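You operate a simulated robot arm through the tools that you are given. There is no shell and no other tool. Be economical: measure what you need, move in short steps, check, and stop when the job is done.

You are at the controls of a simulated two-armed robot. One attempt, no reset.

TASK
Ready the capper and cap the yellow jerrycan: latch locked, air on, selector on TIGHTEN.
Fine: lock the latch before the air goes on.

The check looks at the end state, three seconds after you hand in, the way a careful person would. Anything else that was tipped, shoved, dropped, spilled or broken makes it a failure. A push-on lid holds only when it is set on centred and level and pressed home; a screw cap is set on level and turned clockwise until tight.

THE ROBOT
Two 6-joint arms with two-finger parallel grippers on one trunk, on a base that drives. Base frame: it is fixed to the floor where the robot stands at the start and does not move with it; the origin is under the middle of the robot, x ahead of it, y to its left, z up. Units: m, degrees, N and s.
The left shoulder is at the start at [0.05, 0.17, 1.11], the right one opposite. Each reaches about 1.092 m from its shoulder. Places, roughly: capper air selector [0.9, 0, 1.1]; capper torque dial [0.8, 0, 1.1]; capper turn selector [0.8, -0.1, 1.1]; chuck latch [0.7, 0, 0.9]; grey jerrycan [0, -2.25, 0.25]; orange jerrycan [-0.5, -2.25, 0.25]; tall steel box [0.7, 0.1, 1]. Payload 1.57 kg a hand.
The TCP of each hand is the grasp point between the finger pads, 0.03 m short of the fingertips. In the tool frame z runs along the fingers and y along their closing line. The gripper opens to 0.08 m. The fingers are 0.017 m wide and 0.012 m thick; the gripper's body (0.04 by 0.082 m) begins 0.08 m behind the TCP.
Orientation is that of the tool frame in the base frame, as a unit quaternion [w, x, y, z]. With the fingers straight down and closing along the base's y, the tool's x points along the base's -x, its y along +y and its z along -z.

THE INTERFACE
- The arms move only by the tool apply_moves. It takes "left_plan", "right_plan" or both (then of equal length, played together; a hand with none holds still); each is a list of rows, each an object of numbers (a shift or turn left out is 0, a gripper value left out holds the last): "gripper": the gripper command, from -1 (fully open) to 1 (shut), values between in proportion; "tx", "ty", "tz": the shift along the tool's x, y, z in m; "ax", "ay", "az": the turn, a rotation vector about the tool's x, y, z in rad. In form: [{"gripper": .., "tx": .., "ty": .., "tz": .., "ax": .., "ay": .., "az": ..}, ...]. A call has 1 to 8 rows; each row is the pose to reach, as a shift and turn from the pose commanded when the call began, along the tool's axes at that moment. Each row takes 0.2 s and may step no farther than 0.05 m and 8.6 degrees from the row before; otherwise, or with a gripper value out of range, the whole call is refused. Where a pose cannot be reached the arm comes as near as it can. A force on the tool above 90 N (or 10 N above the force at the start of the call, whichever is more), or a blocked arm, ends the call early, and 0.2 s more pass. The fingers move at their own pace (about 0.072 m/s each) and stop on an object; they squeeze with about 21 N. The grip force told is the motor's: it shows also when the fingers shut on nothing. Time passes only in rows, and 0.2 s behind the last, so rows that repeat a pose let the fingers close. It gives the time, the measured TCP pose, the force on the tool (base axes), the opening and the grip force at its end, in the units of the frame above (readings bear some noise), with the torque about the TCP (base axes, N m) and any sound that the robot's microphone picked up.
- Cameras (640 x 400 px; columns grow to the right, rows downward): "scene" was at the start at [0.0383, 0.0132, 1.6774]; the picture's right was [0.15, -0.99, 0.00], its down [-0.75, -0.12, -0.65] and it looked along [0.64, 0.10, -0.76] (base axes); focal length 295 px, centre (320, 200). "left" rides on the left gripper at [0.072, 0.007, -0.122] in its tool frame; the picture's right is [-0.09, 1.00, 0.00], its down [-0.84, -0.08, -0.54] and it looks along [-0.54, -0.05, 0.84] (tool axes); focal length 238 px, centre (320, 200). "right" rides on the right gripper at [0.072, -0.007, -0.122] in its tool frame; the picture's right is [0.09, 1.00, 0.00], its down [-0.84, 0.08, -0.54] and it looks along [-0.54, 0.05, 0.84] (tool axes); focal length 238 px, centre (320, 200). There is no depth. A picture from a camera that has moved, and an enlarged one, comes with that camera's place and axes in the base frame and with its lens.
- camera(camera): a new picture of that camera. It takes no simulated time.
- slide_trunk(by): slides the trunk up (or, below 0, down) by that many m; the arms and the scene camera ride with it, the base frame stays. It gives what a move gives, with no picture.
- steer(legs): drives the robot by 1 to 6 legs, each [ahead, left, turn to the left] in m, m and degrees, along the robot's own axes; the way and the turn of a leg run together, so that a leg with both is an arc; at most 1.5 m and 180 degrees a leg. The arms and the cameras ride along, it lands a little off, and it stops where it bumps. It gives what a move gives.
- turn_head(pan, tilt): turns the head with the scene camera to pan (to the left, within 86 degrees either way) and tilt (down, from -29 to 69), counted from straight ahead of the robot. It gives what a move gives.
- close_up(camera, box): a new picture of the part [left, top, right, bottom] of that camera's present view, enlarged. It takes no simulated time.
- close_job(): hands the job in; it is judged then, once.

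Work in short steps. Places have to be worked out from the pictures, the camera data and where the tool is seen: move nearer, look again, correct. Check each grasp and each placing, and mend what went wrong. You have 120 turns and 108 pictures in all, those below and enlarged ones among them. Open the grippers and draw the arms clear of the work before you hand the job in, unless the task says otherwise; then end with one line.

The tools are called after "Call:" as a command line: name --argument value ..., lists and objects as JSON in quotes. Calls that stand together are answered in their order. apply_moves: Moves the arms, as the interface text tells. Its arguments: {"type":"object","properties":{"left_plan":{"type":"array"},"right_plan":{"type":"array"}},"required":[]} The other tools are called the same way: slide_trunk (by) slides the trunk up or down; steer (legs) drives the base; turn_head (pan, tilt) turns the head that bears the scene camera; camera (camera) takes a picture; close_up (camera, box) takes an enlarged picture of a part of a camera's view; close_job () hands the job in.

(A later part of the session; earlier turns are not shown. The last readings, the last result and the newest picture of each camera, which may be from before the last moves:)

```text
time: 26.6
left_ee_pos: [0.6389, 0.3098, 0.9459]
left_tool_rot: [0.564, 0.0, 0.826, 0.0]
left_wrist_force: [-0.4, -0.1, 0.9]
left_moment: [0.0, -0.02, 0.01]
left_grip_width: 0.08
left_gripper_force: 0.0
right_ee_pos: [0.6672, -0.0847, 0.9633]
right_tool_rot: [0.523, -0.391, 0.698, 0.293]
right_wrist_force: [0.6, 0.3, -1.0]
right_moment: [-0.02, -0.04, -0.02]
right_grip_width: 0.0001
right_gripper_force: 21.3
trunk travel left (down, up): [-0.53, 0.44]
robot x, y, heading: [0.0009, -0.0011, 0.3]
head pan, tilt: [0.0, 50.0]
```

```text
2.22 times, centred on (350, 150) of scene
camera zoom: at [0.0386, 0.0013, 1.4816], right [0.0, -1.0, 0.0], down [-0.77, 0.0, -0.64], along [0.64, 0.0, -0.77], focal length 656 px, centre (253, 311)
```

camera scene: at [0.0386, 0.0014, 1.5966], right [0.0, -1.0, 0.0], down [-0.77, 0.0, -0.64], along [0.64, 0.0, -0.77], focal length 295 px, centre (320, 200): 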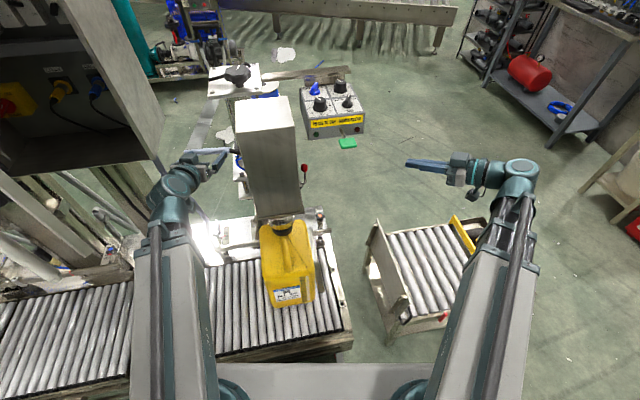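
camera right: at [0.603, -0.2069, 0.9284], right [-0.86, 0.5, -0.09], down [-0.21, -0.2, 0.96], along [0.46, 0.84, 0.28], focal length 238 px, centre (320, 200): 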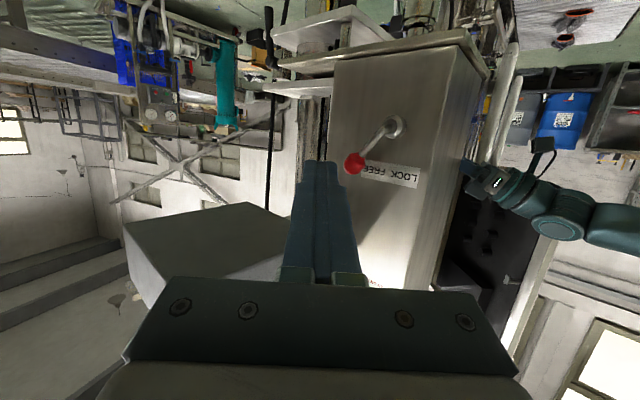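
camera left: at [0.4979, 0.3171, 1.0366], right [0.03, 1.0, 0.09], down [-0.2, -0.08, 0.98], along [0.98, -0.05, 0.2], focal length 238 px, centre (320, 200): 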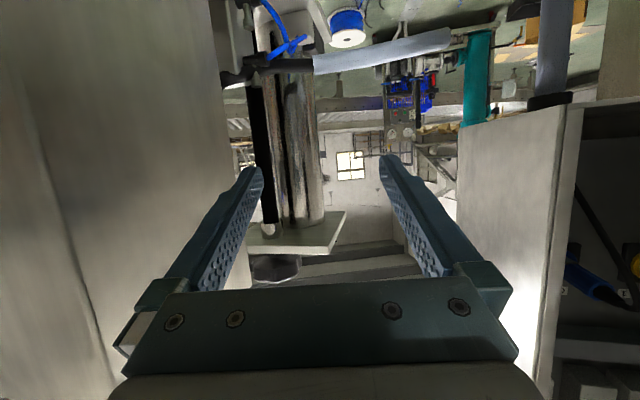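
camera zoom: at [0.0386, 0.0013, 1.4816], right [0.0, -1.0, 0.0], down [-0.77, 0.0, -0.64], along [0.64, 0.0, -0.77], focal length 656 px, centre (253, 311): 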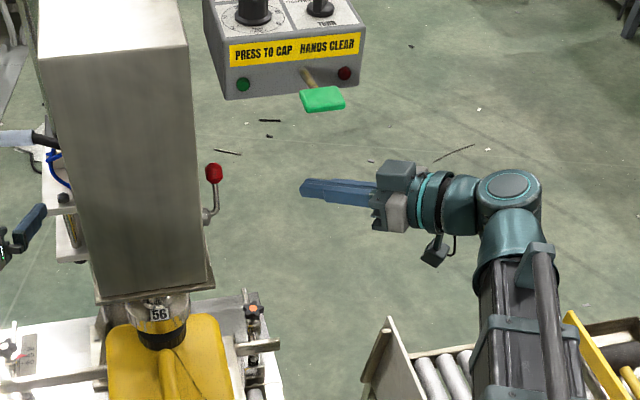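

Clear on both sides. Advance so the closed fingers lie just on the +x side of the knob (~[.728,.023]).

Call:
apply_moves --right_plan '[{"tx": -0.0116, "ty": 0.0013, "tz": 0.04}, {"tx": -0.0232, "ty": 0.0026, "tz": 0.08}, {"tx": -0.0347, "ty": 0.004, "tz": 0.119}]'

Call:
camera --camera "right"

Call:
close_up --camera "scene" --box '[290, 80, 390, 180]'

```text
time: 27.4
left_ee_pos: [0.638, 0.3108, 0.9453]
left_tool_rot: [0.564, 0.0, 0.826, 0.0]
left_wrist_force: [-0.4, -0.6, 0.3]
left_moment: [0.01, 0.0, -0.02]
left_grip_width: 0.08
left_gripper_force: 0.0
right_ee_pos: [0.7295, 0.0229, 0.9637]
right_tool_rot: [0.524, -0.392, 0.697, 0.295]
right_wrist_force: [-0.1, -0.1, -1.2]
right_moment: [-0.01, -0.03, 0.04]
right_grip_width: 0.0
right_gripper_force: 21.0
trunk travel left (down, up): [-0.53, 0.44]
robot x, y, heading: [0.0024, -0.0015, -0.1]
head pan, tilt: [0.0, 50.0]
```

```text
71 pictures are left
camera right: at [0.6649, -0.0983, 0.9287], right [-0.86, 0.5, -0.09], down [-0.22, -0.2, 0.95], along [0.46, 0.84, 0.28], focal length 238 px, centre (320, 200)
```

right: 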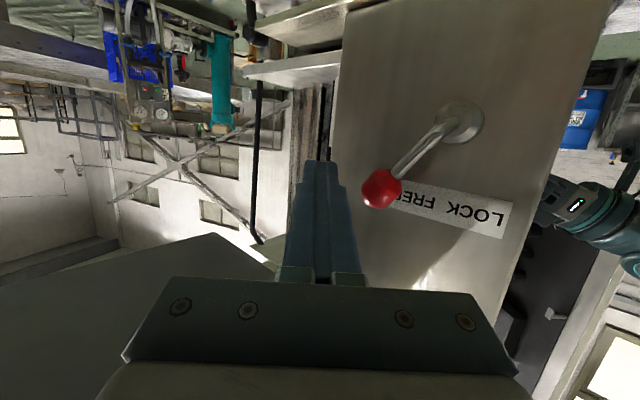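

```text
4.00 times, centred on (340, 130) of scene
camera zoom: at [0.0387, 0.0013, 1.4816], right [0.0, -1.0, 0.0], down [-0.77, 0.0, -0.64], along [0.64, 0.0, -0.77], focal length 1180 px, centre (240, 480)
```

zoom: 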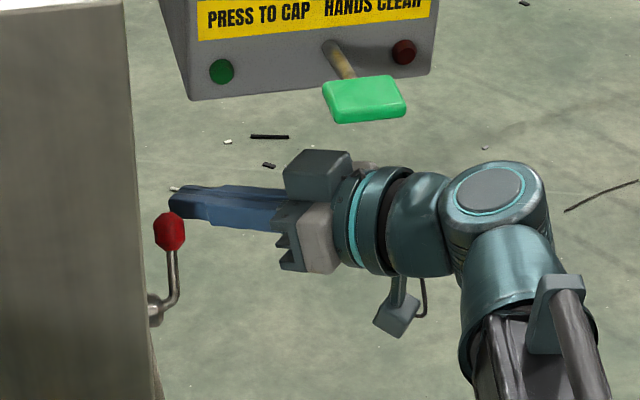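

The finger is directly beside the red knob. I push toward −x (LOCK) by 0.085 m.

Call:
apply_moves --right_plan '[{"tx": 0.0029, "ty": 0.0171, "tz": -0.01}, {"tx": 0.0058, "ty": 0.0342, "tz": -0.02}, {"tx": 0.0088, "ty": 0.0512, "tz": -0.03}, {"tx": 0.0109, "ty": 0.064, "tz": -0.0376}, {"tx": 0.0124, "ty": 0.0726, "tz": -0.0426}]'

Call:
camera --camera "right"

Call:
close_up --camera "scene" --box '[290, 80, 390, 180]'

```text
time: 28.6
left_ee_pos: [0.6427, 0.3112, 0.9435]
left_tool_rot: [0.562, 0.0, 0.827, 0.0]
left_wrist_force: [1.0, 0.3, -0.1]
left_moment: [-0.01, -0.01, 0.02]
left_grip_width: 0.0799
left_gripper_force: 0.0
right_ee_pos: [0.6578, 0.0187, 0.9622]
right_tool_rot: [0.528, -0.383, 0.701, 0.288]
right_wrist_force: [68.7, -0.1, 21.6]
right_moment: [0.35, -0.75, -1.19]
right_grip_width: 0.0
right_gripper_force: 21.6
trunk travel left (down, up): [-0.53, 0.44]
robot x, y, heading: [0.0006, -0.0017, 0.1]
head pan, tilt: [0.0, 50.0]
```

```text
69 pictures are left
camera right: at [0.5912, -0.0999, 0.9271], right [-0.85, 0.52, -0.09], down [-0.22, -0.2, 0.95], along [0.48, 0.83, 0.29], focal length 238 px, centre (320, 200)
```

right: 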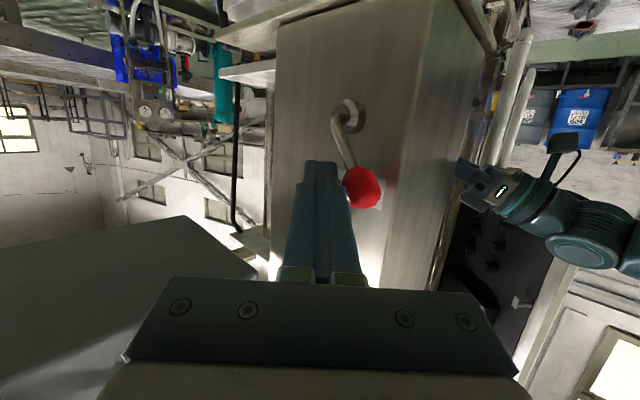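

```text
4.00 times, centred on (340, 130) of scene
camera zoom: at [0.0454, 0.0014, 1.4818], right [0.0, -1.0, 0.0], down [-0.77, 0.0, -0.64], along [0.64, 0.0, -0.77], focal length 1180 px, centre (240, 480)
```

zoom: 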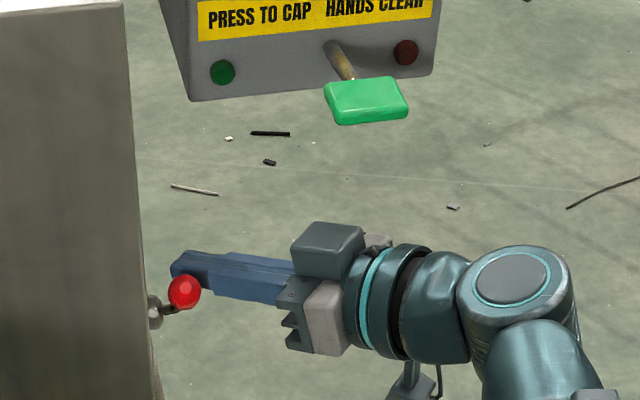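

The lever has swung over and hit a stop (69 N). I back the finger off a little (+x) and retreat to check the lever.

Call:
apply_moves --right_plan '[{"tx": -0.0044, "ty": -0.0256, "tz": 0.015}, {"tx": -0.0044, "ty": -0.0256, "tz": 0.015}]'

Call:
close_up --camera "right" --box '[260, 40, 460, 260]'

```text
time: 29.2
left_ee_pos: [0.637, 0.31, 0.9442]
left_tool_rot: [0.563, 0.0, 0.826, 0.0]
left_wrist_force: [0.0, -0.1, -0.1]
left_moment: [-0.01, 0.05, 0.02]
left_grip_width: 0.0799
left_gripper_force: 0.1
right_ee_pos: [0.6713, 0.0228, 0.963]
right_tool_rot: [0.523, -0.392, 0.698, 0.293]
right_wrist_force: [-0.4, -0.4, 0.6]
right_moment: [-0.01, 0.01, -0.01]
right_grip_width: 0.0001
right_gripper_force: 20.7
trunk travel left (down, up): [-0.53, 0.44]
robot x, y, heading: [0.0029, -0.0035, 0.0]
head pan, tilt: [0.0, 50.0]
```

```text
1.82 times, centred on (360, 150) of right
camera zoom: at [0.6088, -0.0977, 0.9284], right [-0.87, 0.49, -0.09], down [-0.21, -0.2, 0.96], along [0.45, 0.85, 0.28], focal length 433 px, centre (247, 291)
```

zoom: 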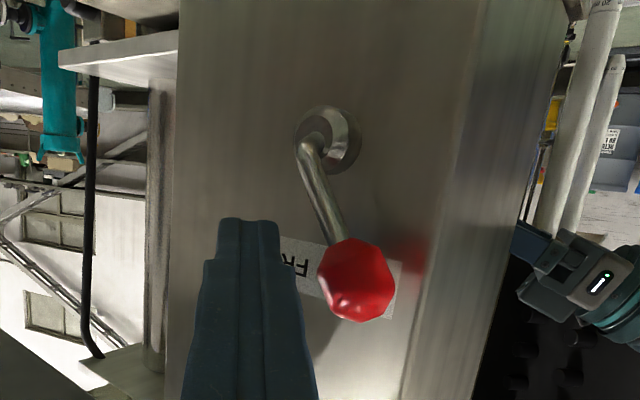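

The red knob is now over LOCK. I withdraw back along the path to ~[.53,−.25].

Call:
apply_moves --right_plan '[{"tx": 0.0116, "tz": -0.04}, {"tx": 0.0232, "tz": -0.08}, {"tx": 0.0347, "tz": -0.119}, {"tx": 0.046, "tz": -0.158}, {"tx": 0.058, "tz": -0.2}, {"tx": 0.07, "tz": -0.24}, {"tx": 0.082, "tz": -0.28}]'

Call:
close_up --camera "right" --box '[180, 60, 460, 260]'

Call:
close_up --camera "scene" --box '[230, 50, 400, 250]'

```text
time: 30.8
left_ee_pos: [0.6386, 0.3104, 0.9446]
left_tool_rot: [0.563, 0.0, 0.826, 0.0]
left_wrist_force: [0.1, -0.1, 0.2]
left_moment: [-0.03, 0.0, -0.02]
left_grip_width: 0.0801
left_gripper_force: 0.2
right_ee_pos: [0.5209, -0.2312, 0.9625]
right_tool_rot: [0.522, -0.393, 0.698, 0.294]
right_wrist_force: [0.9, 0.1, -0.2]
right_moment: [0.01, -0.01, -0.06]
right_grip_width: 0.0
right_gripper_force: 20.9
trunk travel left (down, up): [-0.53, 0.44]
robot x, y, heading: [-0.0036, 0.0011, -0.1]
head pan, tilt: [0.0, 50.0]
```

```text
2.00 times, centred on (320, 160) of right
camera zoom: at [0.4566, -0.3512, 0.9285], right [-0.86, 0.5, -0.09], down [-0.21, -0.2, 0.96], along [0.46, 0.84, 0.28], focal length 477 px, centre (320, 280)
```

zoom: 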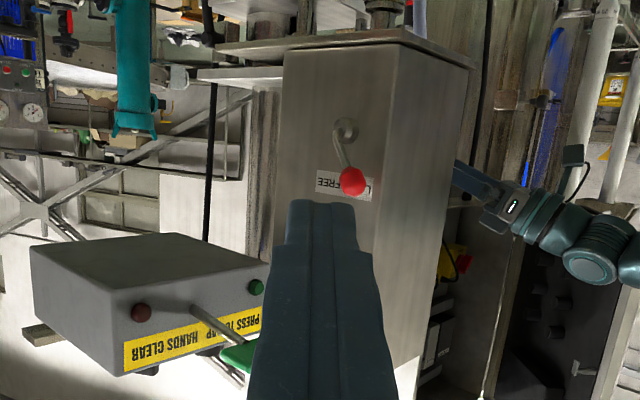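

```text
2.00 times, centred on (315, 150) of scene
camera zoom: at [0.0386, 0.0013, 1.4816], right [0.0, -1.0, 0.0], down [-0.77, 0.0, -0.64], along [0.64, 0.0, -0.77], focal length 590 px, centre (330, 300)
```

zoom: 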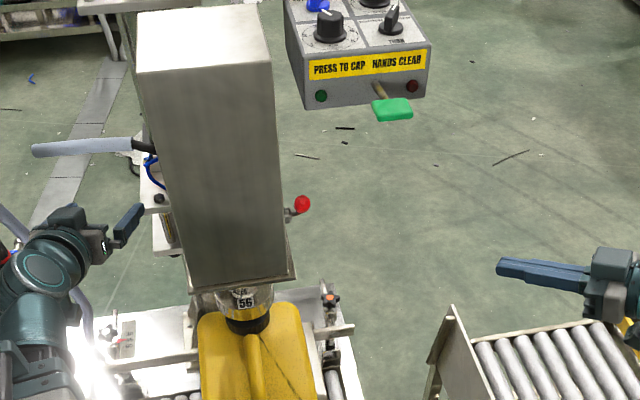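

Latch is at LOCK. Next the panel: raise the trunk 0.40 m with the hand out here, then turn the hand to point down.

Call:
slide_trunk --by 0.4

Call:
apply_moves --right_plan '[{"ax": 0.0714, "ay": 0.0562, "az": 0.0952}, {"ax": 0.1428, "ay": 0.1124, "az": 0.1904}, {"ax": 0.214, "ay": 0.1687, "az": 0.2856}, {"ax": 0.2855, "ay": 0.225, "az": 0.381}, {"ax": 0.357, "ay": 0.281, "az": 0.476}, {"ax": 0.428, "ay": 0.337, "az": 0.571}, {"ax": 0.5, "ay": 0.394, "az": 0.6666}, {"ax": 0.571, "ay": 0.45, "az": 0.762}]'

Call:
apply_moves --right_plan '[{"ax": 0.0714, "ay": 0.0562, "az": 0.0952, "gripper": 0}, {"ax": 0.1428, "ay": 0.1124, "az": 0.1904}, {"ax": 0.214, "ay": 0.1687, "az": 0.2856}, {"ax": 0.2855, "ay": 0.225, "az": 0.381}, {"ax": 0.357, "ay": 0.281, "az": 0.476}, {"ax": 0.428, "ay": 0.337, "az": 0.571}, {"ax": 0.5, "ay": 0.394, "az": 0.6666}, {"ax": 0.571, "ay": 0.45, "az": 0.762}]'

Call:
camera --camera "right"

Call:
camera --camera "scene"

```text
time: 34.6
left_ee_pos: [0.6373, 0.3104, 1.3444]
left_tool_rot: [0.564, 0.0, 0.826, 0.0]
left_wrist_force: [0.8, 1.0, 0.7]
left_moment: [0.02, -0.01, 0.02]
left_grip_width: 0.0802
left_gripper_force: 0.0
right_ee_pos: [0.5217, -0.2305, 1.3636]
right_tool_rot: [0.522, -0.392, 0.698, 0.293]
right_wrist_force: [0.3, 0.2, 0.1]
right_moment: [0.0, -0.03, -0.01]
right_grip_width: 0.0001
right_gripper_force: 21.2
trunk travel left (down, up): [-0.93, 0.04]
robot x, y, heading: [-0.0044, 0.0044, -0.4]
head pan, tilt: [0.0, 50.0]
```

```text
time: 36.4
left_ee_pos: [0.6372, 0.3105, 1.3441]
left_tool_rot: [0.563, -0.001, 0.826, 0.0]
left_wrist_force: [-0.6, 0.6, -0.3]
left_moment: [0.05, -0.02, -0.03]
left_grip_width: 0.0802
left_gripper_force: 0.0
right_ee_pos: [0.557, -0.2454, 1.258]
right_tool_rot: [0.302, -0.005, 0.938, 0.169]
right_wrist_force: [0.1, 0.3, 0.2]
right_moment: [-0.01, 0.02, 0.01]
right_grip_width: 0.0
right_gripper_force: 21.0
right hand out of reach, approached as far as the arm can: row 1, 2, 3, 4, 5, 6, 7, 8
trunk travel left (down, up): [-0.93, 0.04]
robot x, y, heading: [-0.0002, 0.0013, -0.2]
head pan, tilt: [0.0, 50.0]
```

```text
time: 38.2
left_ee_pos: [0.638, 0.3096, 1.3446]
left_tool_rot: [0.563, 0.0, 0.826, 0.0]
left_wrist_force: [0.3, -0.3, -0.5]
left_moment: [0.0, 0.01, 0.01]
left_grip_width: 0.0798
left_gripper_force: 0.0
right_ee_pos: [0.5609, -0.2483, 1.204]
right_tool_rot: [-0.002, 0.384, 0.923, -0.003]
right_wrist_force: [0.2, 0.3, -0.3]
right_moment: [0.03, 0.0, 0.0]
right_grip_width: 0.0401
right_gripper_force: 0.1
right hand out of reach, approached as far as the arm can: row 1, 2, 3, 4, 5, 6, 7, 8
trunk travel left (down, up): [-0.93, 0.04]
robot x, y, heading: [-0.0015, -0.0038, -0.4]
head pan, tilt: [0.0, 50.0]
```

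```text
64 pictures are left
camera right: at [0.5064, -0.2021, 1.327], right [0.64, 0.77, 0.0], down [0.65, -0.54, 0.54], along [0.41, -0.35, -0.84], focal length 238 px, centre (320, 200)
```

right: 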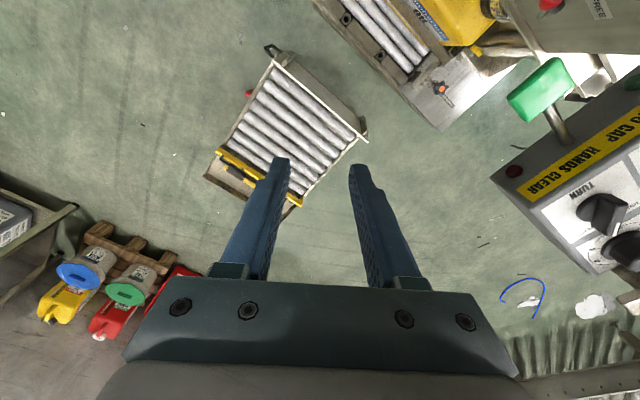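

```text
63 pictures are left
camera scene: at [0.0391, 0.0013, 1.8816], right [0.0, -1.0, 0.0], down [-0.77, 0.0, -0.64], along [0.64, 0.0, -0.77], focal length 295 px, centre (320, 200)
```

scene: 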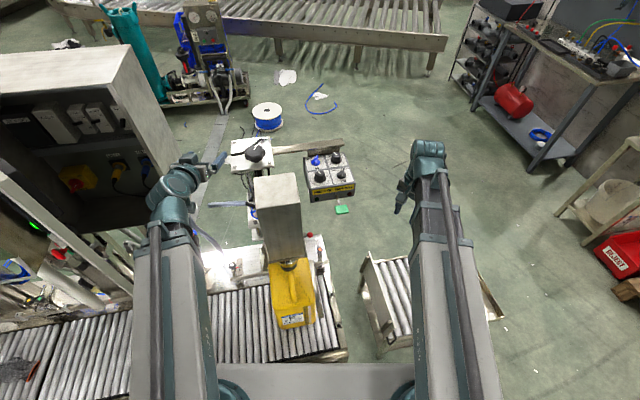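

Hand points down, rolled −45°. I take close-ups of the panel from both cameras to triangulate the knobs and face tilt.

Call:
close_up --camera "scene" --box '[295, 143, 365, 218]'

Call:
close_up --camera "right" --box '[480, 30, 640, 290]'

```text
5.33 times, centred on (330, 180) of scene
camera zoom: at [0.0391, 0.0013, 1.8816], right [0.0, -1.0, 0.0], down [-0.77, 0.0, -0.64], along [0.64, 0.0, -0.77], focal length 1573 px, centre (267, 304)
```

zoom: 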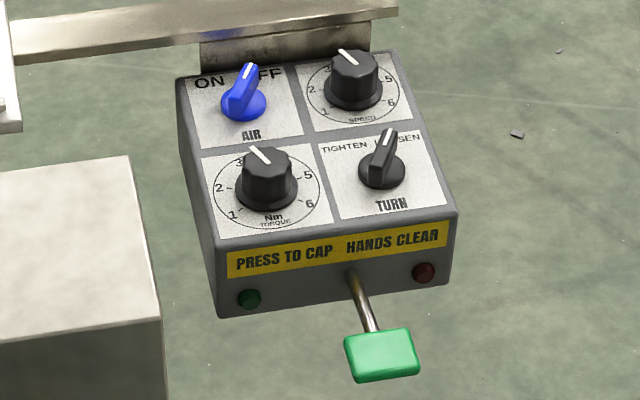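

```text
1.54 times, centred on (560, 160) of right
camera zoom: at [0.5064, -0.2021, 1.327], right [0.64, 0.77, 0.0], down [0.65, -0.54, 0.54], along [0.41, -0.35, -0.84], focal length 367 px, centre (-49, 262)
```

zoom: 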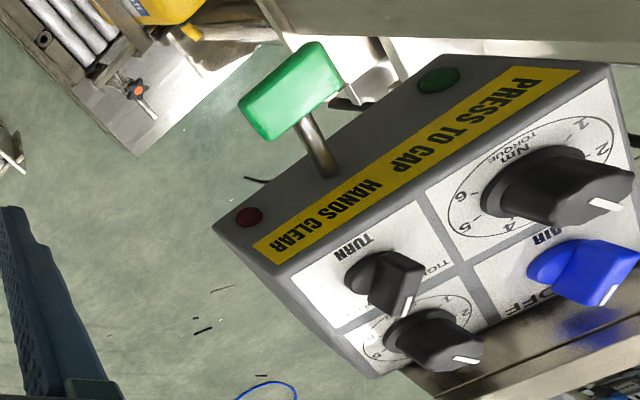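

Face is level at z≈1.12, handle tops ≈1.147; TURN axis ≈[.79,−.076], AIR axis ≈[.857,.017], panel yawed ~9° left. Hand at z 1.204 clears everything, so I move over the TURN knob and look.

Call:
apply_moves --right_plan '[{"tx": -0.006, "ty": 0.047}, {"tx": -0.012, "ty": 0.094}, {"tx": -0.018, "ty": 0.141}, {"tx": -0.024, "ty": 0.188, "az": -0.05}, {"tx": -0.03, "ty": 0.235, "az": -0.1}, {"tx": -0.037, "ty": 0.283, "az": -0.157}]'

Call:
camera --camera "right"

Call:
close_up --camera "scene" --box '[295, 123, 375, 218]'

```text
time: 39.6
left_ee_pos: [0.6395, 0.3111, 1.3442]
left_tool_rot: [0.564, 0.0, 0.826, 0.0]
left_wrist_force: [0.1, 0.6, -0.3]
left_moment: [0.02, -0.01, -0.03]
left_grip_width: 0.08
left_gripper_force: 0.1
right_ee_pos: [0.7879, -0.0745, 1.2042]
right_tool_rot: [-0.001, 0.308, 0.951, -0.002]
right_wrist_force: [0.5, 0.1, -0.3]
right_moment: [-0.02, 0.04, 0.0]
right_grip_width: 0.04
right_gripper_force: 0.0
right hand out of reach, approached as far as the arm can: row 5, 6
trunk travel left (down, up): [-0.93, 0.04]
robot x, y, heading: [0.0031, 0.002, 0.1]
head pan, tilt: [0.0, 50.0]
```

```text
60 pictures are left
camera right: at [0.7276, -0.0366, 1.3267], right [0.51, 0.86, 0.0], down [0.72, -0.43, 0.54], along [0.46, -0.28, -0.84], focal length 238 px, centre (320, 200)
```

right: 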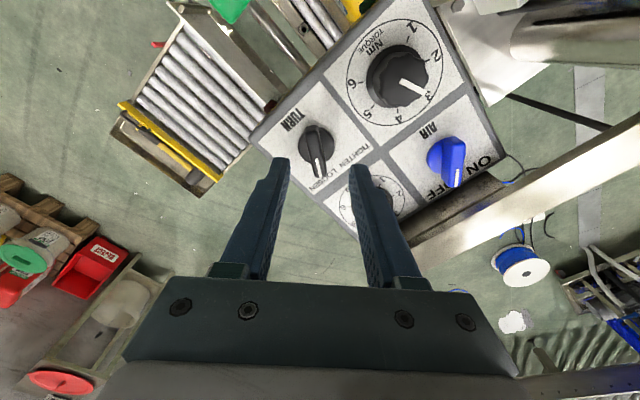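

```text
4.21 times, centred on (335, 170) of scene
camera zoom: at [0.0397, 0.002, 1.8815], right [0.0, -1.0, 0.0], down [-0.77, 0.0, -0.64], along [0.64, 0.0, -0.77], focal length 1242 px, centre (257, 324)
```

zoom: 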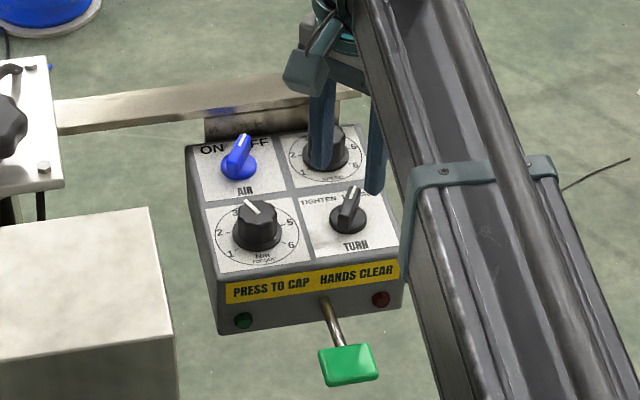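

The right camera shows the TURN handle centred between and parallel to the fingers (axis ≈[.786,−.075]). I lower the trunk 0.038 so the tips reach just above the knob's skirt.

Call:
slide_trunk --by -0.038

Call:
close_up --camera "right" --box '[240, 90, 420, 260]'

Call:
close_up --camera "scene" --box '[300, 140, 370, 200]'

```text
time: 40.4
left_ee_pos: [0.6377, 0.3113, 1.3066]
left_tool_rot: [0.564, -0.001, 0.826, 0.001]
left_wrist_force: [0.1, 0.2, 0.4]
left_moment: [0.05, -0.03, 0.01]
left_grip_width: 0.0801
left_gripper_force: 0.0
right_ee_pos: [0.7872, -0.074, 1.1674]
right_tool_rot: [-0.001, 0.309, 0.951, -0.001]
right_wrist_force: [-0.7, 0.5, 0.4]
right_moment: [0.03, 0.01, 0.0]
right_grip_width: 0.04
right_gripper_force: 0.0
trunk travel left (down, up): [-0.892, 0.078]
robot x, y, heading: [0.0022, -0.0026, 0.2]
head pan, tilt: [0.0, 50.0]
```

```text
2.35 times, centred on (330, 175) of right
camera zoom: at [0.7262, -0.0374, 1.2891], right [0.51, 0.86, 0.0], down [0.72, -0.43, 0.54], along [0.46, -0.28, -0.84], focal length 561 px, centre (296, 259)
```

zoom: 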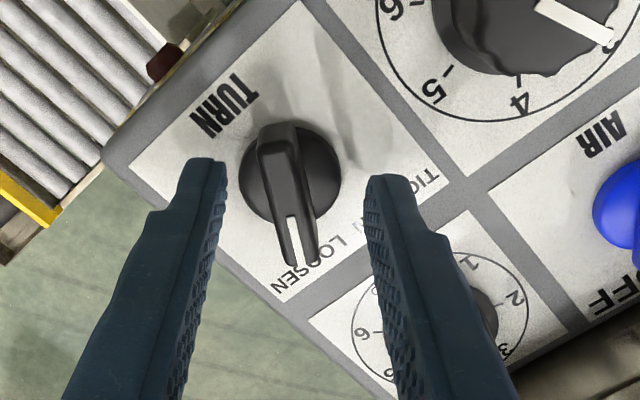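

```text
6.67 times, centred on (335, 170) of scene
camera zoom: at [0.0386, 0.0014, 1.8436], right [0.0, -1.0, 0.0], down [-0.77, 0.0, -0.64], along [0.64, 0.0, -0.77], focal length 1966 px, centre (220, 400)
```

zoom: 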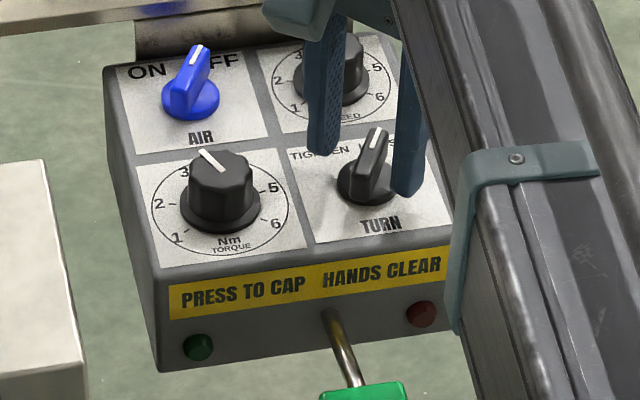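

Handle is well straddled; I lower 6 mm more for a better bite, then close.

Call:
slide_trunk --by -0.006

Call:
apply_moves --right_plan '[{"gripper": 0.4}, {"gripper": 1}, {"gripper": 1}]'

Call:
close_up --camera "right" --box '[240, 90, 420, 260]'

```text
time: 41.0
left_ee_pos: [0.6379, 0.3105, 1.3]
left_tool_rot: [0.563, 0.0, 0.827, 0.0]
left_wrist_force: [-0.3, -0.4, 0.6]
left_moment: [0.0, -0.03, 0.04]
left_grip_width: 0.0802
left_gripper_force: 0.0
right_ee_pos: [0.7864, -0.0754, 1.1615]
right_tool_rot: [0.0, 0.309, 0.951, -0.001]
right_wrist_force: [0.4, 0.7, -0.1]
right_moment: [0.01, -0.03, -0.01]
right_grip_width: 0.0399
right_gripper_force: 0.0
trunk travel left (down, up): [-0.886, 0.084]
robot x, y, heading: [-0.0032, -0.0022, -0.0]
head pan, tilt: [0.0, 50.0]
```

```text
time: 41.8
left_ee_pos: [0.636, 0.3089, 1.301]
left_tool_rot: [0.564, 0.0, 0.826, 0.0]
left_wrist_force: [-0.4, -0.2, -0.6]
left_moment: [0.0, 0.02, -0.03]
left_grip_width: 0.0803
left_gripper_force: 0.0
right_ee_pos: [0.7854, -0.0766, 1.1607]
right_tool_rot: [-0.002, 0.31, 0.951, -0.002]
right_wrist_force: [-7.8, -7.8, -6.3]
right_moment: [0.14, -0.15, 0.49]
right_grip_width: 0.0163
right_gripper_force: 31.9
trunk travel left (down, up): [-0.886, 0.084]
robot x, y, heading: [-0.0017, 0.0012, -0.1]
head pan, tilt: [0.0, 50.0]
```

```text
2.35 times, centred on (330, 175) of right
camera zoom: at [0.7252, -0.0393, 1.2832], right [0.51, 0.86, 0.0], down [0.72, -0.43, 0.54], along [0.46, -0.28, -0.84], focal length 561 px, centre (296, 259)
```

zoom: 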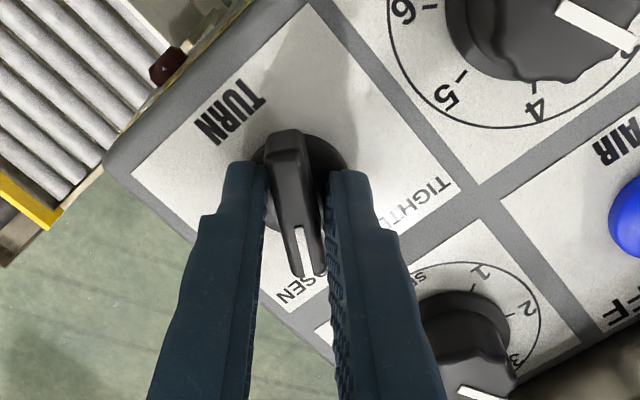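

Gripped on the handle (16 mm). I turn it counter-clockwise seen from above (−az) by 64° and check.

Call:
apply_moves --right_plan '[{"az": -0.14}, {"az": -0.28}, {"az": -0.42}, {"az": -0.56}, {"az": -0.7}, {"az": -0.84}, {"az": -0.98}, {"az": -1.12}]'

Call:
camera --camera "right"

Call:
close_up --camera "scene" --box '[295, 123, 375, 218]'

```text
time: 43.6
left_ee_pos: [0.6367, 0.3084, 1.3022]
left_tool_rot: [0.564, 0.002, 0.826, 0.0]
left_wrist_force: [-0.1, 0.1, 0.0]
left_moment: [0.02, 0.01, 0.02]
left_grip_width: 0.08
left_gripper_force: 0.0
right_ee_pos: [0.7854, -0.0787, 1.1609]
right_tool_rot: [-0.001, -0.245, 0.97, -0.001]
right_wrist_force: [-12.2, -19.5, -6.1]
right_moment: [-0.2, 0.21, 0.01]
right_grip_width: 0.0112
right_gripper_force: 28.2
trunk travel left (down, up): [-0.886, 0.084]
robot x, y, heading: [-0.002, 0.0011, -0.1]
head pan, tilt: [0.0, 50.0]
```

```text
55 pictures are left
camera right: at [0.7269, -0.1174, 1.2838], right [-0.55, 0.83, 0.0], down [0.7, 0.47, 0.54], along [0.45, 0.3, -0.84], focal length 238 px, centre (320, 200)
```

right: 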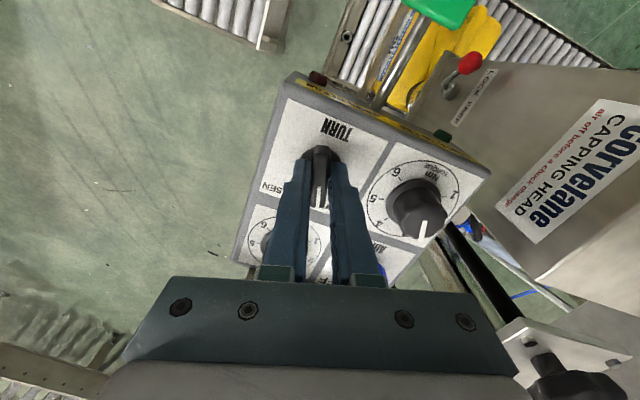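

```text
4.21 times, centred on (335, 170) of scene
camera zoom: at [0.0374, -0.002, 1.8376], right [0.0, -1.0, 0.0], down [-0.77, 0.0, -0.64], along [0.64, 0.0, -0.77], focal length 1242 px, centre (257, 324)
```

zoom: 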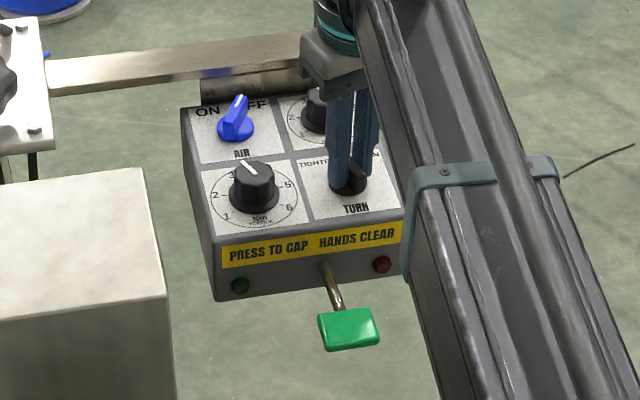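

The handle follows (now ~19° left of centre). I turn a further ~29° to TIGHTEN, watching for the stop.

Call:
apply_moves --right_plan '[{"az": -0.13}, {"az": -0.26}, {"az": -0.39}, {"az": -0.5}]'

Call:
close_up --camera "right" --box '[220, 70, 460, 260]'

```text
time: 44.6
left_ee_pos: [0.6384, 0.3092, 1.3012]
left_tool_rot: [0.564, 0.001, 0.826, 0.0]
left_wrist_force: [0.0, 0.3, -0.4]
left_moment: [0.0, 0.01, 0.01]
left_grip_width: 0.08
left_gripper_force: 0.1
right_ee_pos: [0.786, -0.0768, 1.1607]
right_tool_rot: [0.0, -0.477, 0.879, -0.001]
right_wrist_force: [-3.9, -16.2, 3.8]
right_moment: [-0.23, 0.57, -0.84]
right_grip_width: 0.0155
right_gripper_force: 31.4
trunk travel left (down, up): [-0.886, 0.084]
robot x, y, heading: [0.0003, 0.0004, 0.0]
head pan, tilt: [0.0, 50.0]
```

```text
2.11 times, centred on (340, 165) of right
camera zoom: at [0.7547, -0.1404, 1.2837], right [-0.88, 0.47, 0.0], down [0.39, 0.74, 0.54], along [0.25, 0.48, -0.84], focal length 502 px, centre (278, 274)
```

zoom: 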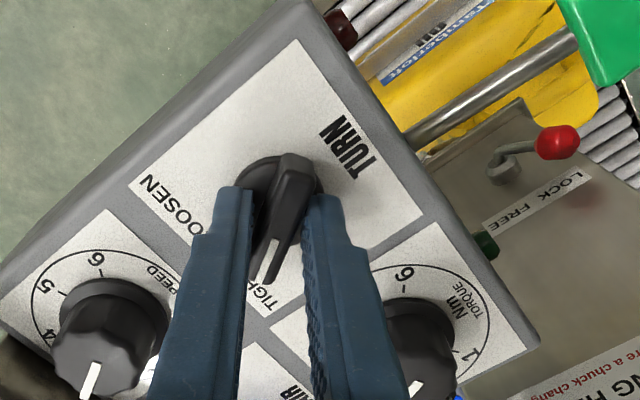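

The stop is felt (width grew, moment) and the mark points at TIGHTEN. I release and raise clear.

Call:
apply_moves --right_plan '[{"gripper": 0}, {"gripper": 0}]'

Call:
slide_trunk --by 0.044

Call:
close_up --camera "right" --box '[220, 70, 520, 280]'

```text
time: 45.2
left_ee_pos: [0.6378, 0.3125, 1.3015]
left_tool_rot: [0.563, -0.001, 0.826, 0.001]
left_wrist_force: [-0.5, 0.0, 0.9]
left_moment: [0.0, 0.0, -0.02]
left_grip_width: 0.0801
left_gripper_force: 0.0
right_ee_pos: [0.7871, -0.0735, 1.1597]
right_tool_rot: [-0.001, -0.477, 0.879, 0.0]
right_wrist_force: [-0.1, -0.5, 0.1]
right_moment: [-0.01, -0.01, -0.05]
right_grip_width: 0.0398
right_gripper_force: 0.0
trunk travel left (down, up): [-0.886, 0.084]
robot x, y, heading: [-0.0025, -0.0006, -0.1]
head pan, tilt: [0.0, 50.0]
```

```text
time: 46.0
left_ee_pos: [0.6378, 0.3103, 1.3444]
left_tool_rot: [0.564, 0.0, 0.826, 0.0]
left_wrist_force: [-1.0, 0.4, 0.4]
left_moment: [0.01, 0.02, 0.01]
left_grip_width: 0.0801
left_gripper_force: 0.0
right_ee_pos: [0.7868, -0.0764, 1.2041]
right_tool_rot: [-0.002, -0.476, 0.879, -0.001]
right_wrist_force: [0.2, 0.3, -0.9]
right_moment: [-0.03, 0.01, 0.02]
right_grip_width: 0.0399
right_gripper_force: 0.1
trunk travel left (down, up): [-0.93, 0.04]
robot x, y, heading: [0.0001, -0.0029, -0.2]
head pan, tilt: [0.0, 50.0]
```

```text
1.90 times, centred on (370, 175) of right
camera zoom: at [0.7548, -0.1382, 1.3271], right [-0.88, 0.47, 0.0], down [0.39, 0.74, 0.54], along [0.25, 0.48, -0.84], focal length 454 px, centre (225, 248)
```

zoom: 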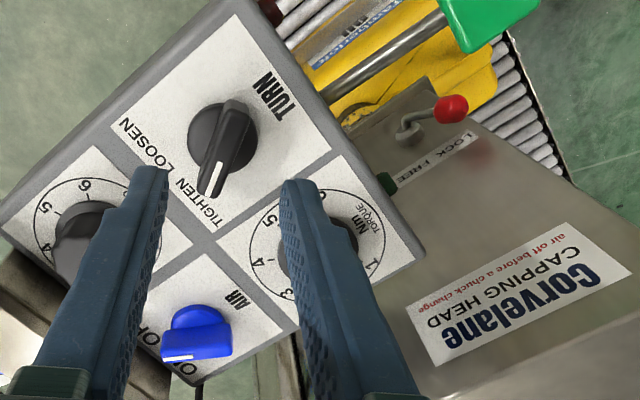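

TURN is on TIGHTEN. Now over the AIR knob (≈[.855,.017]), turning the hand back 85° meanwhile.

Call:
apply_moves --right_plan '[{"az": 0.135, "tx": -0.03, "ty": -0.002}, {"az": 0.27, "tx": -0.06, "ty": -0.003}, {"az": 0.405, "tx": -0.09, "ty": -0.005}, {"az": 0.54, "tx": -0.115, "ty": -0.006}, {"az": 0.675, "tx": -0.115, "ty": -0.006}, {"az": 0.81, "tx": -0.115, "ty": -0.006}, {"az": 0.945, "tx": -0.115, "ty": -0.006}, {"az": 1.08, "tx": -0.115, "ty": -0.006}]'

Call:
apply_moves --right_plan '[{"az": 0.135}, {"az": 0.27}, {"az": 0.404}]'

Call:
camera --camera "right"

Call:
close_up --camera "scene" --box '[285, 123, 375, 218]'

```text
time: 47.8
left_ee_pos: [0.6378, 0.3112, 1.3451]
left_tool_rot: [0.563, 0.0, 0.826, 0.0]
left_wrist_force: [-0.8, -0.6, -0.2]
left_moment: [0.0, 0.02, 0.03]
left_grip_width: 0.0801
left_gripper_force: 0.1
right_ee_pos: [0.855, 0.0186, 1.2045]
right_tool_rot: [-0.001, 0.046, 0.999, -0.001]
right_wrist_force: [-0.6, 0.3, 0.0]
right_moment: [-0.01, -0.02, 0.0]
right_grip_width: 0.0399
right_gripper_force: 0.0
trunk travel left (down, up): [-0.93, 0.04]
robot x, y, heading: [-0.0006, 0.0, -0.0]
head pan, tilt: [0.0, 50.0]
```

```text
time: 48.6
left_ee_pos: [0.638, 0.3114, 1.3444]
left_tool_rot: [0.564, 0.001, 0.826, -0.001]
left_wrist_force: [-0.1, -0.2, 0.4]
left_moment: [0.0, -0.01, 0.01]
left_grip_width: 0.0801
left_gripper_force: 0.0
right_ee_pos: [0.8544, 0.0181, 1.2053]
right_tool_rot: [0.0, 0.244, 0.97, -0.001]
right_wrist_force: [0.2, 0.5, 0.1]
right_moment: [0.01, 0.01, 0.02]
right_grip_width: 0.04
right_gripper_force: 0.0
trunk travel left (down, up): [-0.93, 0.04]
robot x, y, heading: [-0.0012, 0.0011, 0.2]
head pan, tilt: [0.0, 50.0]
```

```text
51 pictures are left
camera right: at [0.7899, 0.0463, 1.3271], right [0.39, 0.92, 0.0], down [0.77, -0.33, 0.54], along [0.5, -0.21, -0.84], focal length 238 px, centre (320, 200)
```

right: 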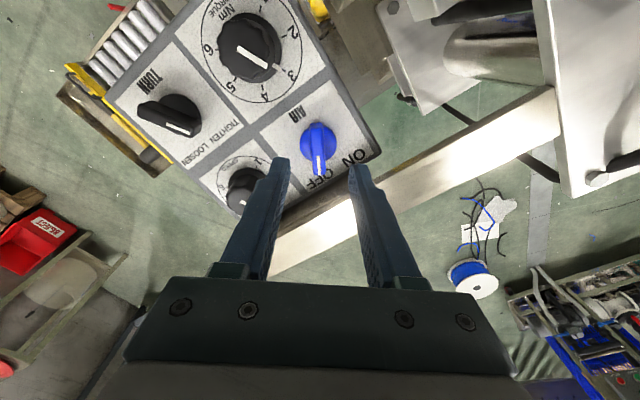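

```text
4.21 times, centred on (330, 170) of scene
camera zoom: at [0.0387, 0.0014, 1.8816], right [0.0, -1.0, 0.0], down [-0.77, 0.0, -0.64], along [0.64, 0.0, -0.77], focal length 1242 px, centre (278, 324)
```

zoom: 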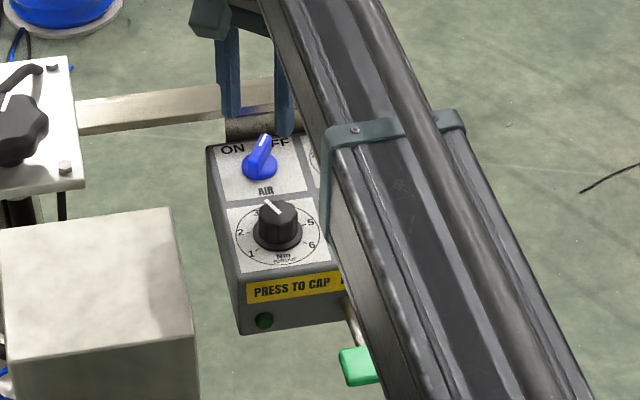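

AIR handle is centred and parallel between the fingers, mounting bar ~3 cm away. Lower the trunk 0.044 and close.

Call:
slide_trunk --by -0.044

Call:
close_up --camera "right" --box '[240, 90, 420, 260]'

```text
time: 49.5
left_ee_pos: [0.6381, 0.3107, 1.3014]
left_tool_rot: [0.563, 0.0, 0.826, 0.0]
left_wrist_force: [0.6, 0.1, 0.2]
left_moment: [0.04, -0.05, 0.0]
left_grip_width: 0.0803
left_gripper_force: 0.1
right_ee_pos: [0.8546, 0.0174, 1.1616]
right_tool_rot: [0.0, 0.243, 0.97, -0.001]
right_wrist_force: [-0.5, 0.3, 0.3]
right_moment: [-0.01, -0.02, 0.02]
right_grip_width: 0.0398
right_gripper_force: 0.0
trunk travel left (down, up): [-0.886, 0.084]
robot x, y, heading: [-0.0021, -0.0001, -0.0]
head pan, tilt: [0.0, 50.0]
```

```text
2.35 times, centred on (330, 175) of right
camera zoom: at [0.7896, 0.0462, 1.2832], right [0.39, 0.92, 0.0], down [0.78, -0.33, 0.54], along [0.5, -0.21, -0.84], focal length 561 px, centre (296, 259)
```

zoom: 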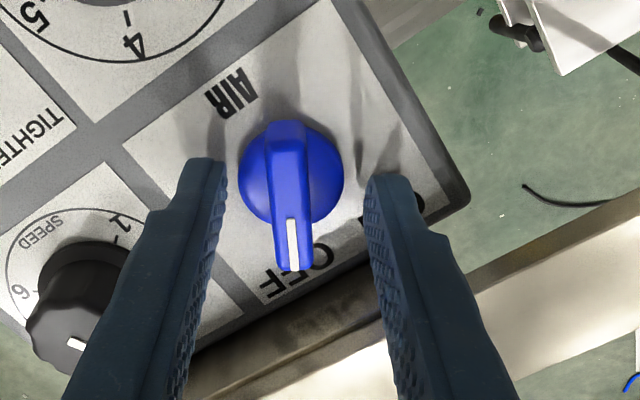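

Nicely aligned (latch is already locked). Close, then turn 64° counter-clockwise.

Call:
apply_moves --right_plan '[{"gripper": 0.4}, {"gripper": 1}, {"gripper": 1}]'

Call:
apply_moves --right_plan '[{"az": -0.14}, {"az": -0.28}, {"az": -0.42}, {"az": -0.56}, {"az": -0.7}, {"az": -0.84}, {"az": -0.98}, {"az": -1.12}]'

Call:
close_up --camera "right" --box '[220, 70, 460, 260]'

```text
time: 50.3
left_ee_pos: [0.6371, 0.3095, 1.3018]
left_tool_rot: [0.564, 0.0, 0.826, 0.001]
left_wrist_force: [-0.1, 0.0, -0.3]
left_moment: [-0.01, -0.02, -0.01]
left_grip_width: 0.08
left_gripper_force: 0.0
right_ee_pos: [0.8533, 0.0169, 1.161]
right_tool_rot: [-0.001, 0.243, 0.97, -0.002]
right_wrist_force: [-5.9, -5.9, -4.9]
right_moment: [0.19, -0.11, 0.42]
right_grip_width: 0.0136
right_gripper_force: 30.2
trunk travel left (down, up): [-0.886, 0.084]
robot x, y, heading: [0.0003, -0.0025, -0.2]
head pan, tilt: [0.0, 50.0]
```

```text
time: 52.1
left_ee_pos: [0.6375, 0.3106, 1.3014]
left_tool_rot: [0.565, 0.0, 0.825, 0.0]
left_wrist_force: [-1.4, -0.5, 0.9]
left_moment: [0.01, 0.03, 0.02]
left_grip_width: 0.0802
left_gripper_force: 0.0
right_ee_pos: [0.854, 0.0162, 1.1613]
right_tool_rot: [-0.001, -0.31, 0.951, 0.0]
right_wrist_force: [-12.0, -5.4, -10.8]
right_moment: [0.13, -0.24, 0.01]
right_grip_width: 0.011
right_gripper_force: 29.2
trunk travel left (down, up): [-0.886, 0.084]
robot x, y, heading: [0.003, -0.0011, 0.1]
head pan, tilt: [0.0, 50.0]
```

```text
2.11 times, centred on (340, 165) of right
camera zoom: at [0.8014, -0.0302, 1.2835], right [-0.66, 0.75, 0.0], down [0.63, 0.56, 0.54], along [0.4, 0.36, -0.84], focal length 502 px, centre (278, 274)
```

zoom: 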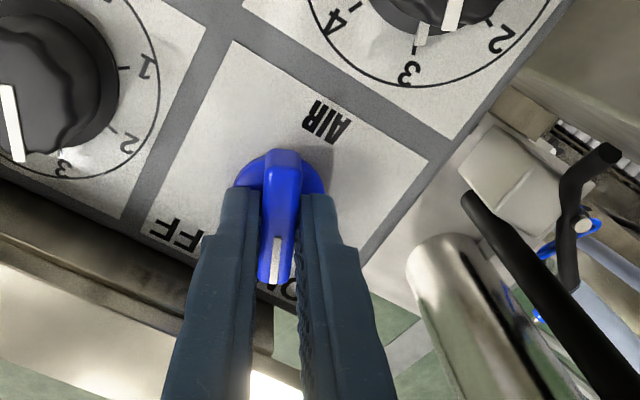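

It follows freely (now ~36°). I turn on to the stop at ON.

Call:
apply_moves --right_plan '[{"az": -0.1}, {"az": -0.2}, {"az": -0.29}, {"az": -0.36}]'

Call:
apply_moves --right_plan '[{"gripper": 0}, {"gripper": 0}]'

Call:
slide_trunk --by 0.044

Call:
camera --camera "right"

```text
time: 53.1
left_ee_pos: [0.6369, 0.3107, 1.3009]
left_tool_rot: [0.564, 0.0, 0.826, 0.001]
left_wrist_force: [-0.7, 0.9, 0.0]
left_moment: [0.01, -0.02, -0.01]
left_grip_width: 0.0798
left_gripper_force: 0.0
right_ee_pos: [0.8548, 0.0183, 1.1624]
right_tool_rot: [0.0, -0.474, 0.88, 0.0]
right_wrist_force: [-3.4, -0.5, -0.7]
right_moment: [0.19, 0.37, -0.82]
right_grip_width: 0.0157
right_gripper_force: 30.7
trunk travel left (down, up): [-0.886, 0.084]
robot x, y, heading: [-0.0012, -0.0015, -0.1]
head pan, tilt: [0.0, 50.0]
```

```text
time: 53.7
left_ee_pos: [0.6389, 0.3104, 1.3004]
left_tool_rot: [0.563, -0.001, 0.827, 0.0]
left_wrist_force: [-0.3, 0.0, -0.1]
left_moment: [0.01, 0.0, 0.0]
left_grip_width: 0.0797
left_gripper_force: 0.0
right_ee_pos: [0.8547, 0.0176, 1.1609]
right_tool_rot: [-0.001, -0.475, 0.88, 0.0]
right_wrist_force: [0.0, -0.7, -0.3]
right_moment: [-0.02, -0.02, 0.03]
right_grip_width: 0.04
right_gripper_force: 0.1
trunk travel left (down, up): [-0.886, 0.084]
robot x, y, heading: [0.0028, -0.002, 0.1]
head pan, tilt: [0.0, 50.0]
```

```text
time: 54.6
left_ee_pos: [0.639, 0.3103, 1.3442]
left_tool_rot: [0.563, 0.0, 0.826, 0.0]
left_wrist_force: [-0.1, -0.3, 0.4]
left_moment: [0.01, -0.01, 0.02]
left_grip_width: 0.0798
left_gripper_force: 0.0
right_ee_pos: [0.8541, 0.0172, 1.2044]
right_tool_rot: [-0.002, -0.474, 0.881, -0.001]
right_wrist_force: [0.3, 0.1, 0.6]
right_moment: [0.02, 0.03, 0.03]
right_grip_width: 0.0398
right_gripper_force: 0.1
trunk travel left (down, up): [-0.93, 0.04]
robot x, y, heading: [0.0032, -0.001, 0.2]
head pan, tilt: [0.0, 50.0]
```

```text
47 pictures are left
camera right: at [0.822, -0.0455, 1.3271], right [-0.88, 0.47, 0.0], down [0.4, 0.74, 0.54], along [0.25, 0.48, -0.84], focal length 238 px, centre (320, 200)
```

right: 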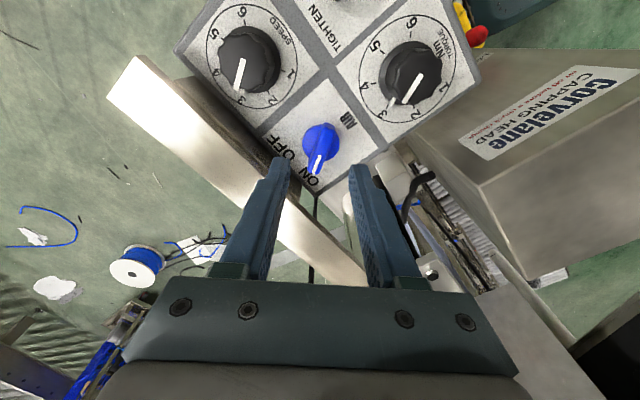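

AIR points to ON. I zoom on the torque dial area where a small white tab shows near "3", and check the whole panel.

Call:
close_up --camera "right" --box '[340, 0, 480, 140]'

Call:
close_up --camera "right" --box '[450, 60, 640, 170]'

```text
2.86 times, centred on (410, 70) of right
camera zoom: at [0.822, -0.0455, 1.3271], right [-0.88, 0.47, 0.0], down [0.4, 0.74, 0.54], along [0.25, 0.48, -0.84], focal length 681 px, centre (63, 571)
```

zoom: 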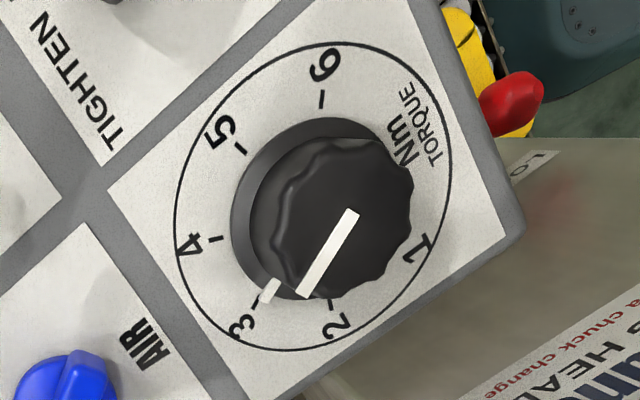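

```text
3.37 times, centred on (545, 115) of right
camera zoom: at [0.822, -0.0455, 1.3271], right [-0.88, 0.47, 0.0], down [0.4, 0.74, 0.54], along [0.25, 0.48, -0.84], focal length 803 px, centre (-438, 486)
```

zoom: 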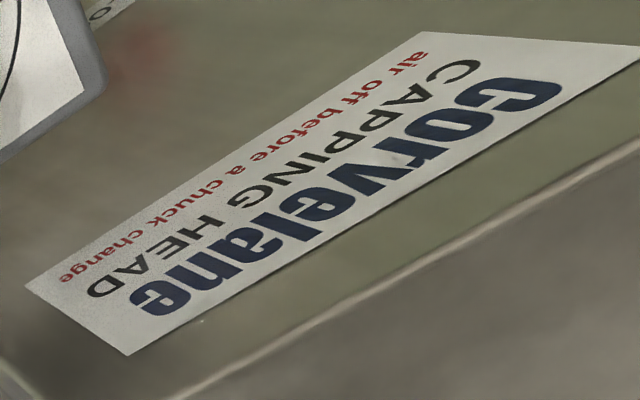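

The torque dial sits at 3 (the tab is its own index), left alone. Next, hand closed and over the green PRESS‑TO‑CAP paddle (≈[.654,−.073,1.094]).

Call:
apply_moves --right_plan '[{"tx": 0.037, "ty": 0.0235}, {"tx": 0.074, "ty": 0.047}, {"tx": 0.111, "ty": 0.0705}, {"tx": 0.148, "ty": 0.094, "gripper": 1}, {"tx": 0.185, "ty": 0.1175}, {"tx": 0.185, "ty": 0.1175}]'

Call:
camera --camera "right"

Call:
close_up --camera "scene" --box '[250, 130, 410, 300]'

```text
time: 56.0
left_ee_pos: [0.6387, 0.311, 1.3452]
left_tool_rot: [0.563, 0.0, 0.826, -0.001]
left_wrist_force: [0.8, -0.2, 0.9]
left_moment: [0.0, -0.03, 0.0]
left_grip_width: 0.0799
left_gripper_force: 0.1
right_ee_pos: [0.6554, -0.0695, 1.2037]
right_tool_rot: [-0.002, -0.475, 0.88, 0.0]
right_wrist_force: [0.1, 0.1, 0.2]
right_moment: [0.02, -0.02, -0.01]
right_grip_width: 0.0001
right_gripper_force: 20.5
trunk travel left (down, up): [-0.93, 0.04]
robot x, y, heading: [0.0004, -0.0032, -0.1]
head pan, tilt: [0.0, 50.0]
```

```text
44 pictures are left
camera right: at [0.6223, -0.1327, 1.3269], right [-0.88, 0.47, 0.0], down [0.4, 0.74, 0.54], along [0.25, 0.48, -0.84], focal length 238 px, centre (320, 200)
```

right: 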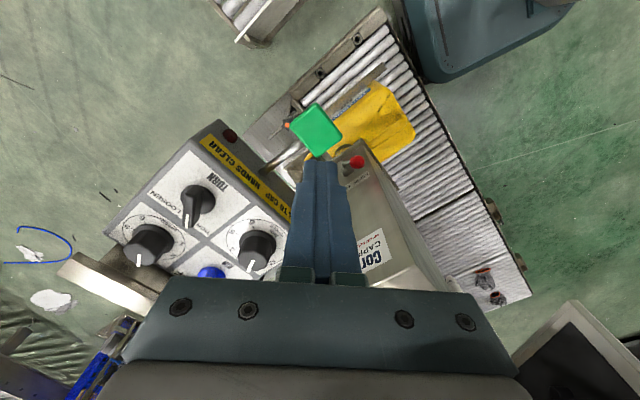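

```text
2.35 times, centred on (330, 215) of scene
camera zoom: at [0.0396, 0.0017, 1.8815], right [0.0, -1.0, 0.0], down [-0.77, 0.0, -0.64], along [0.64, 0.0, -0.77], focal length 694 px, centre (296, 165)
```

zoom: 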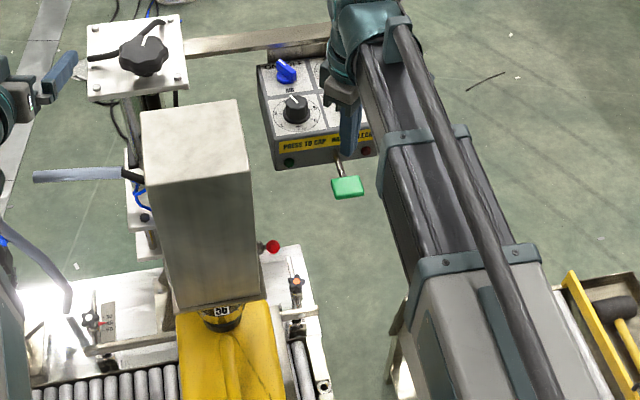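

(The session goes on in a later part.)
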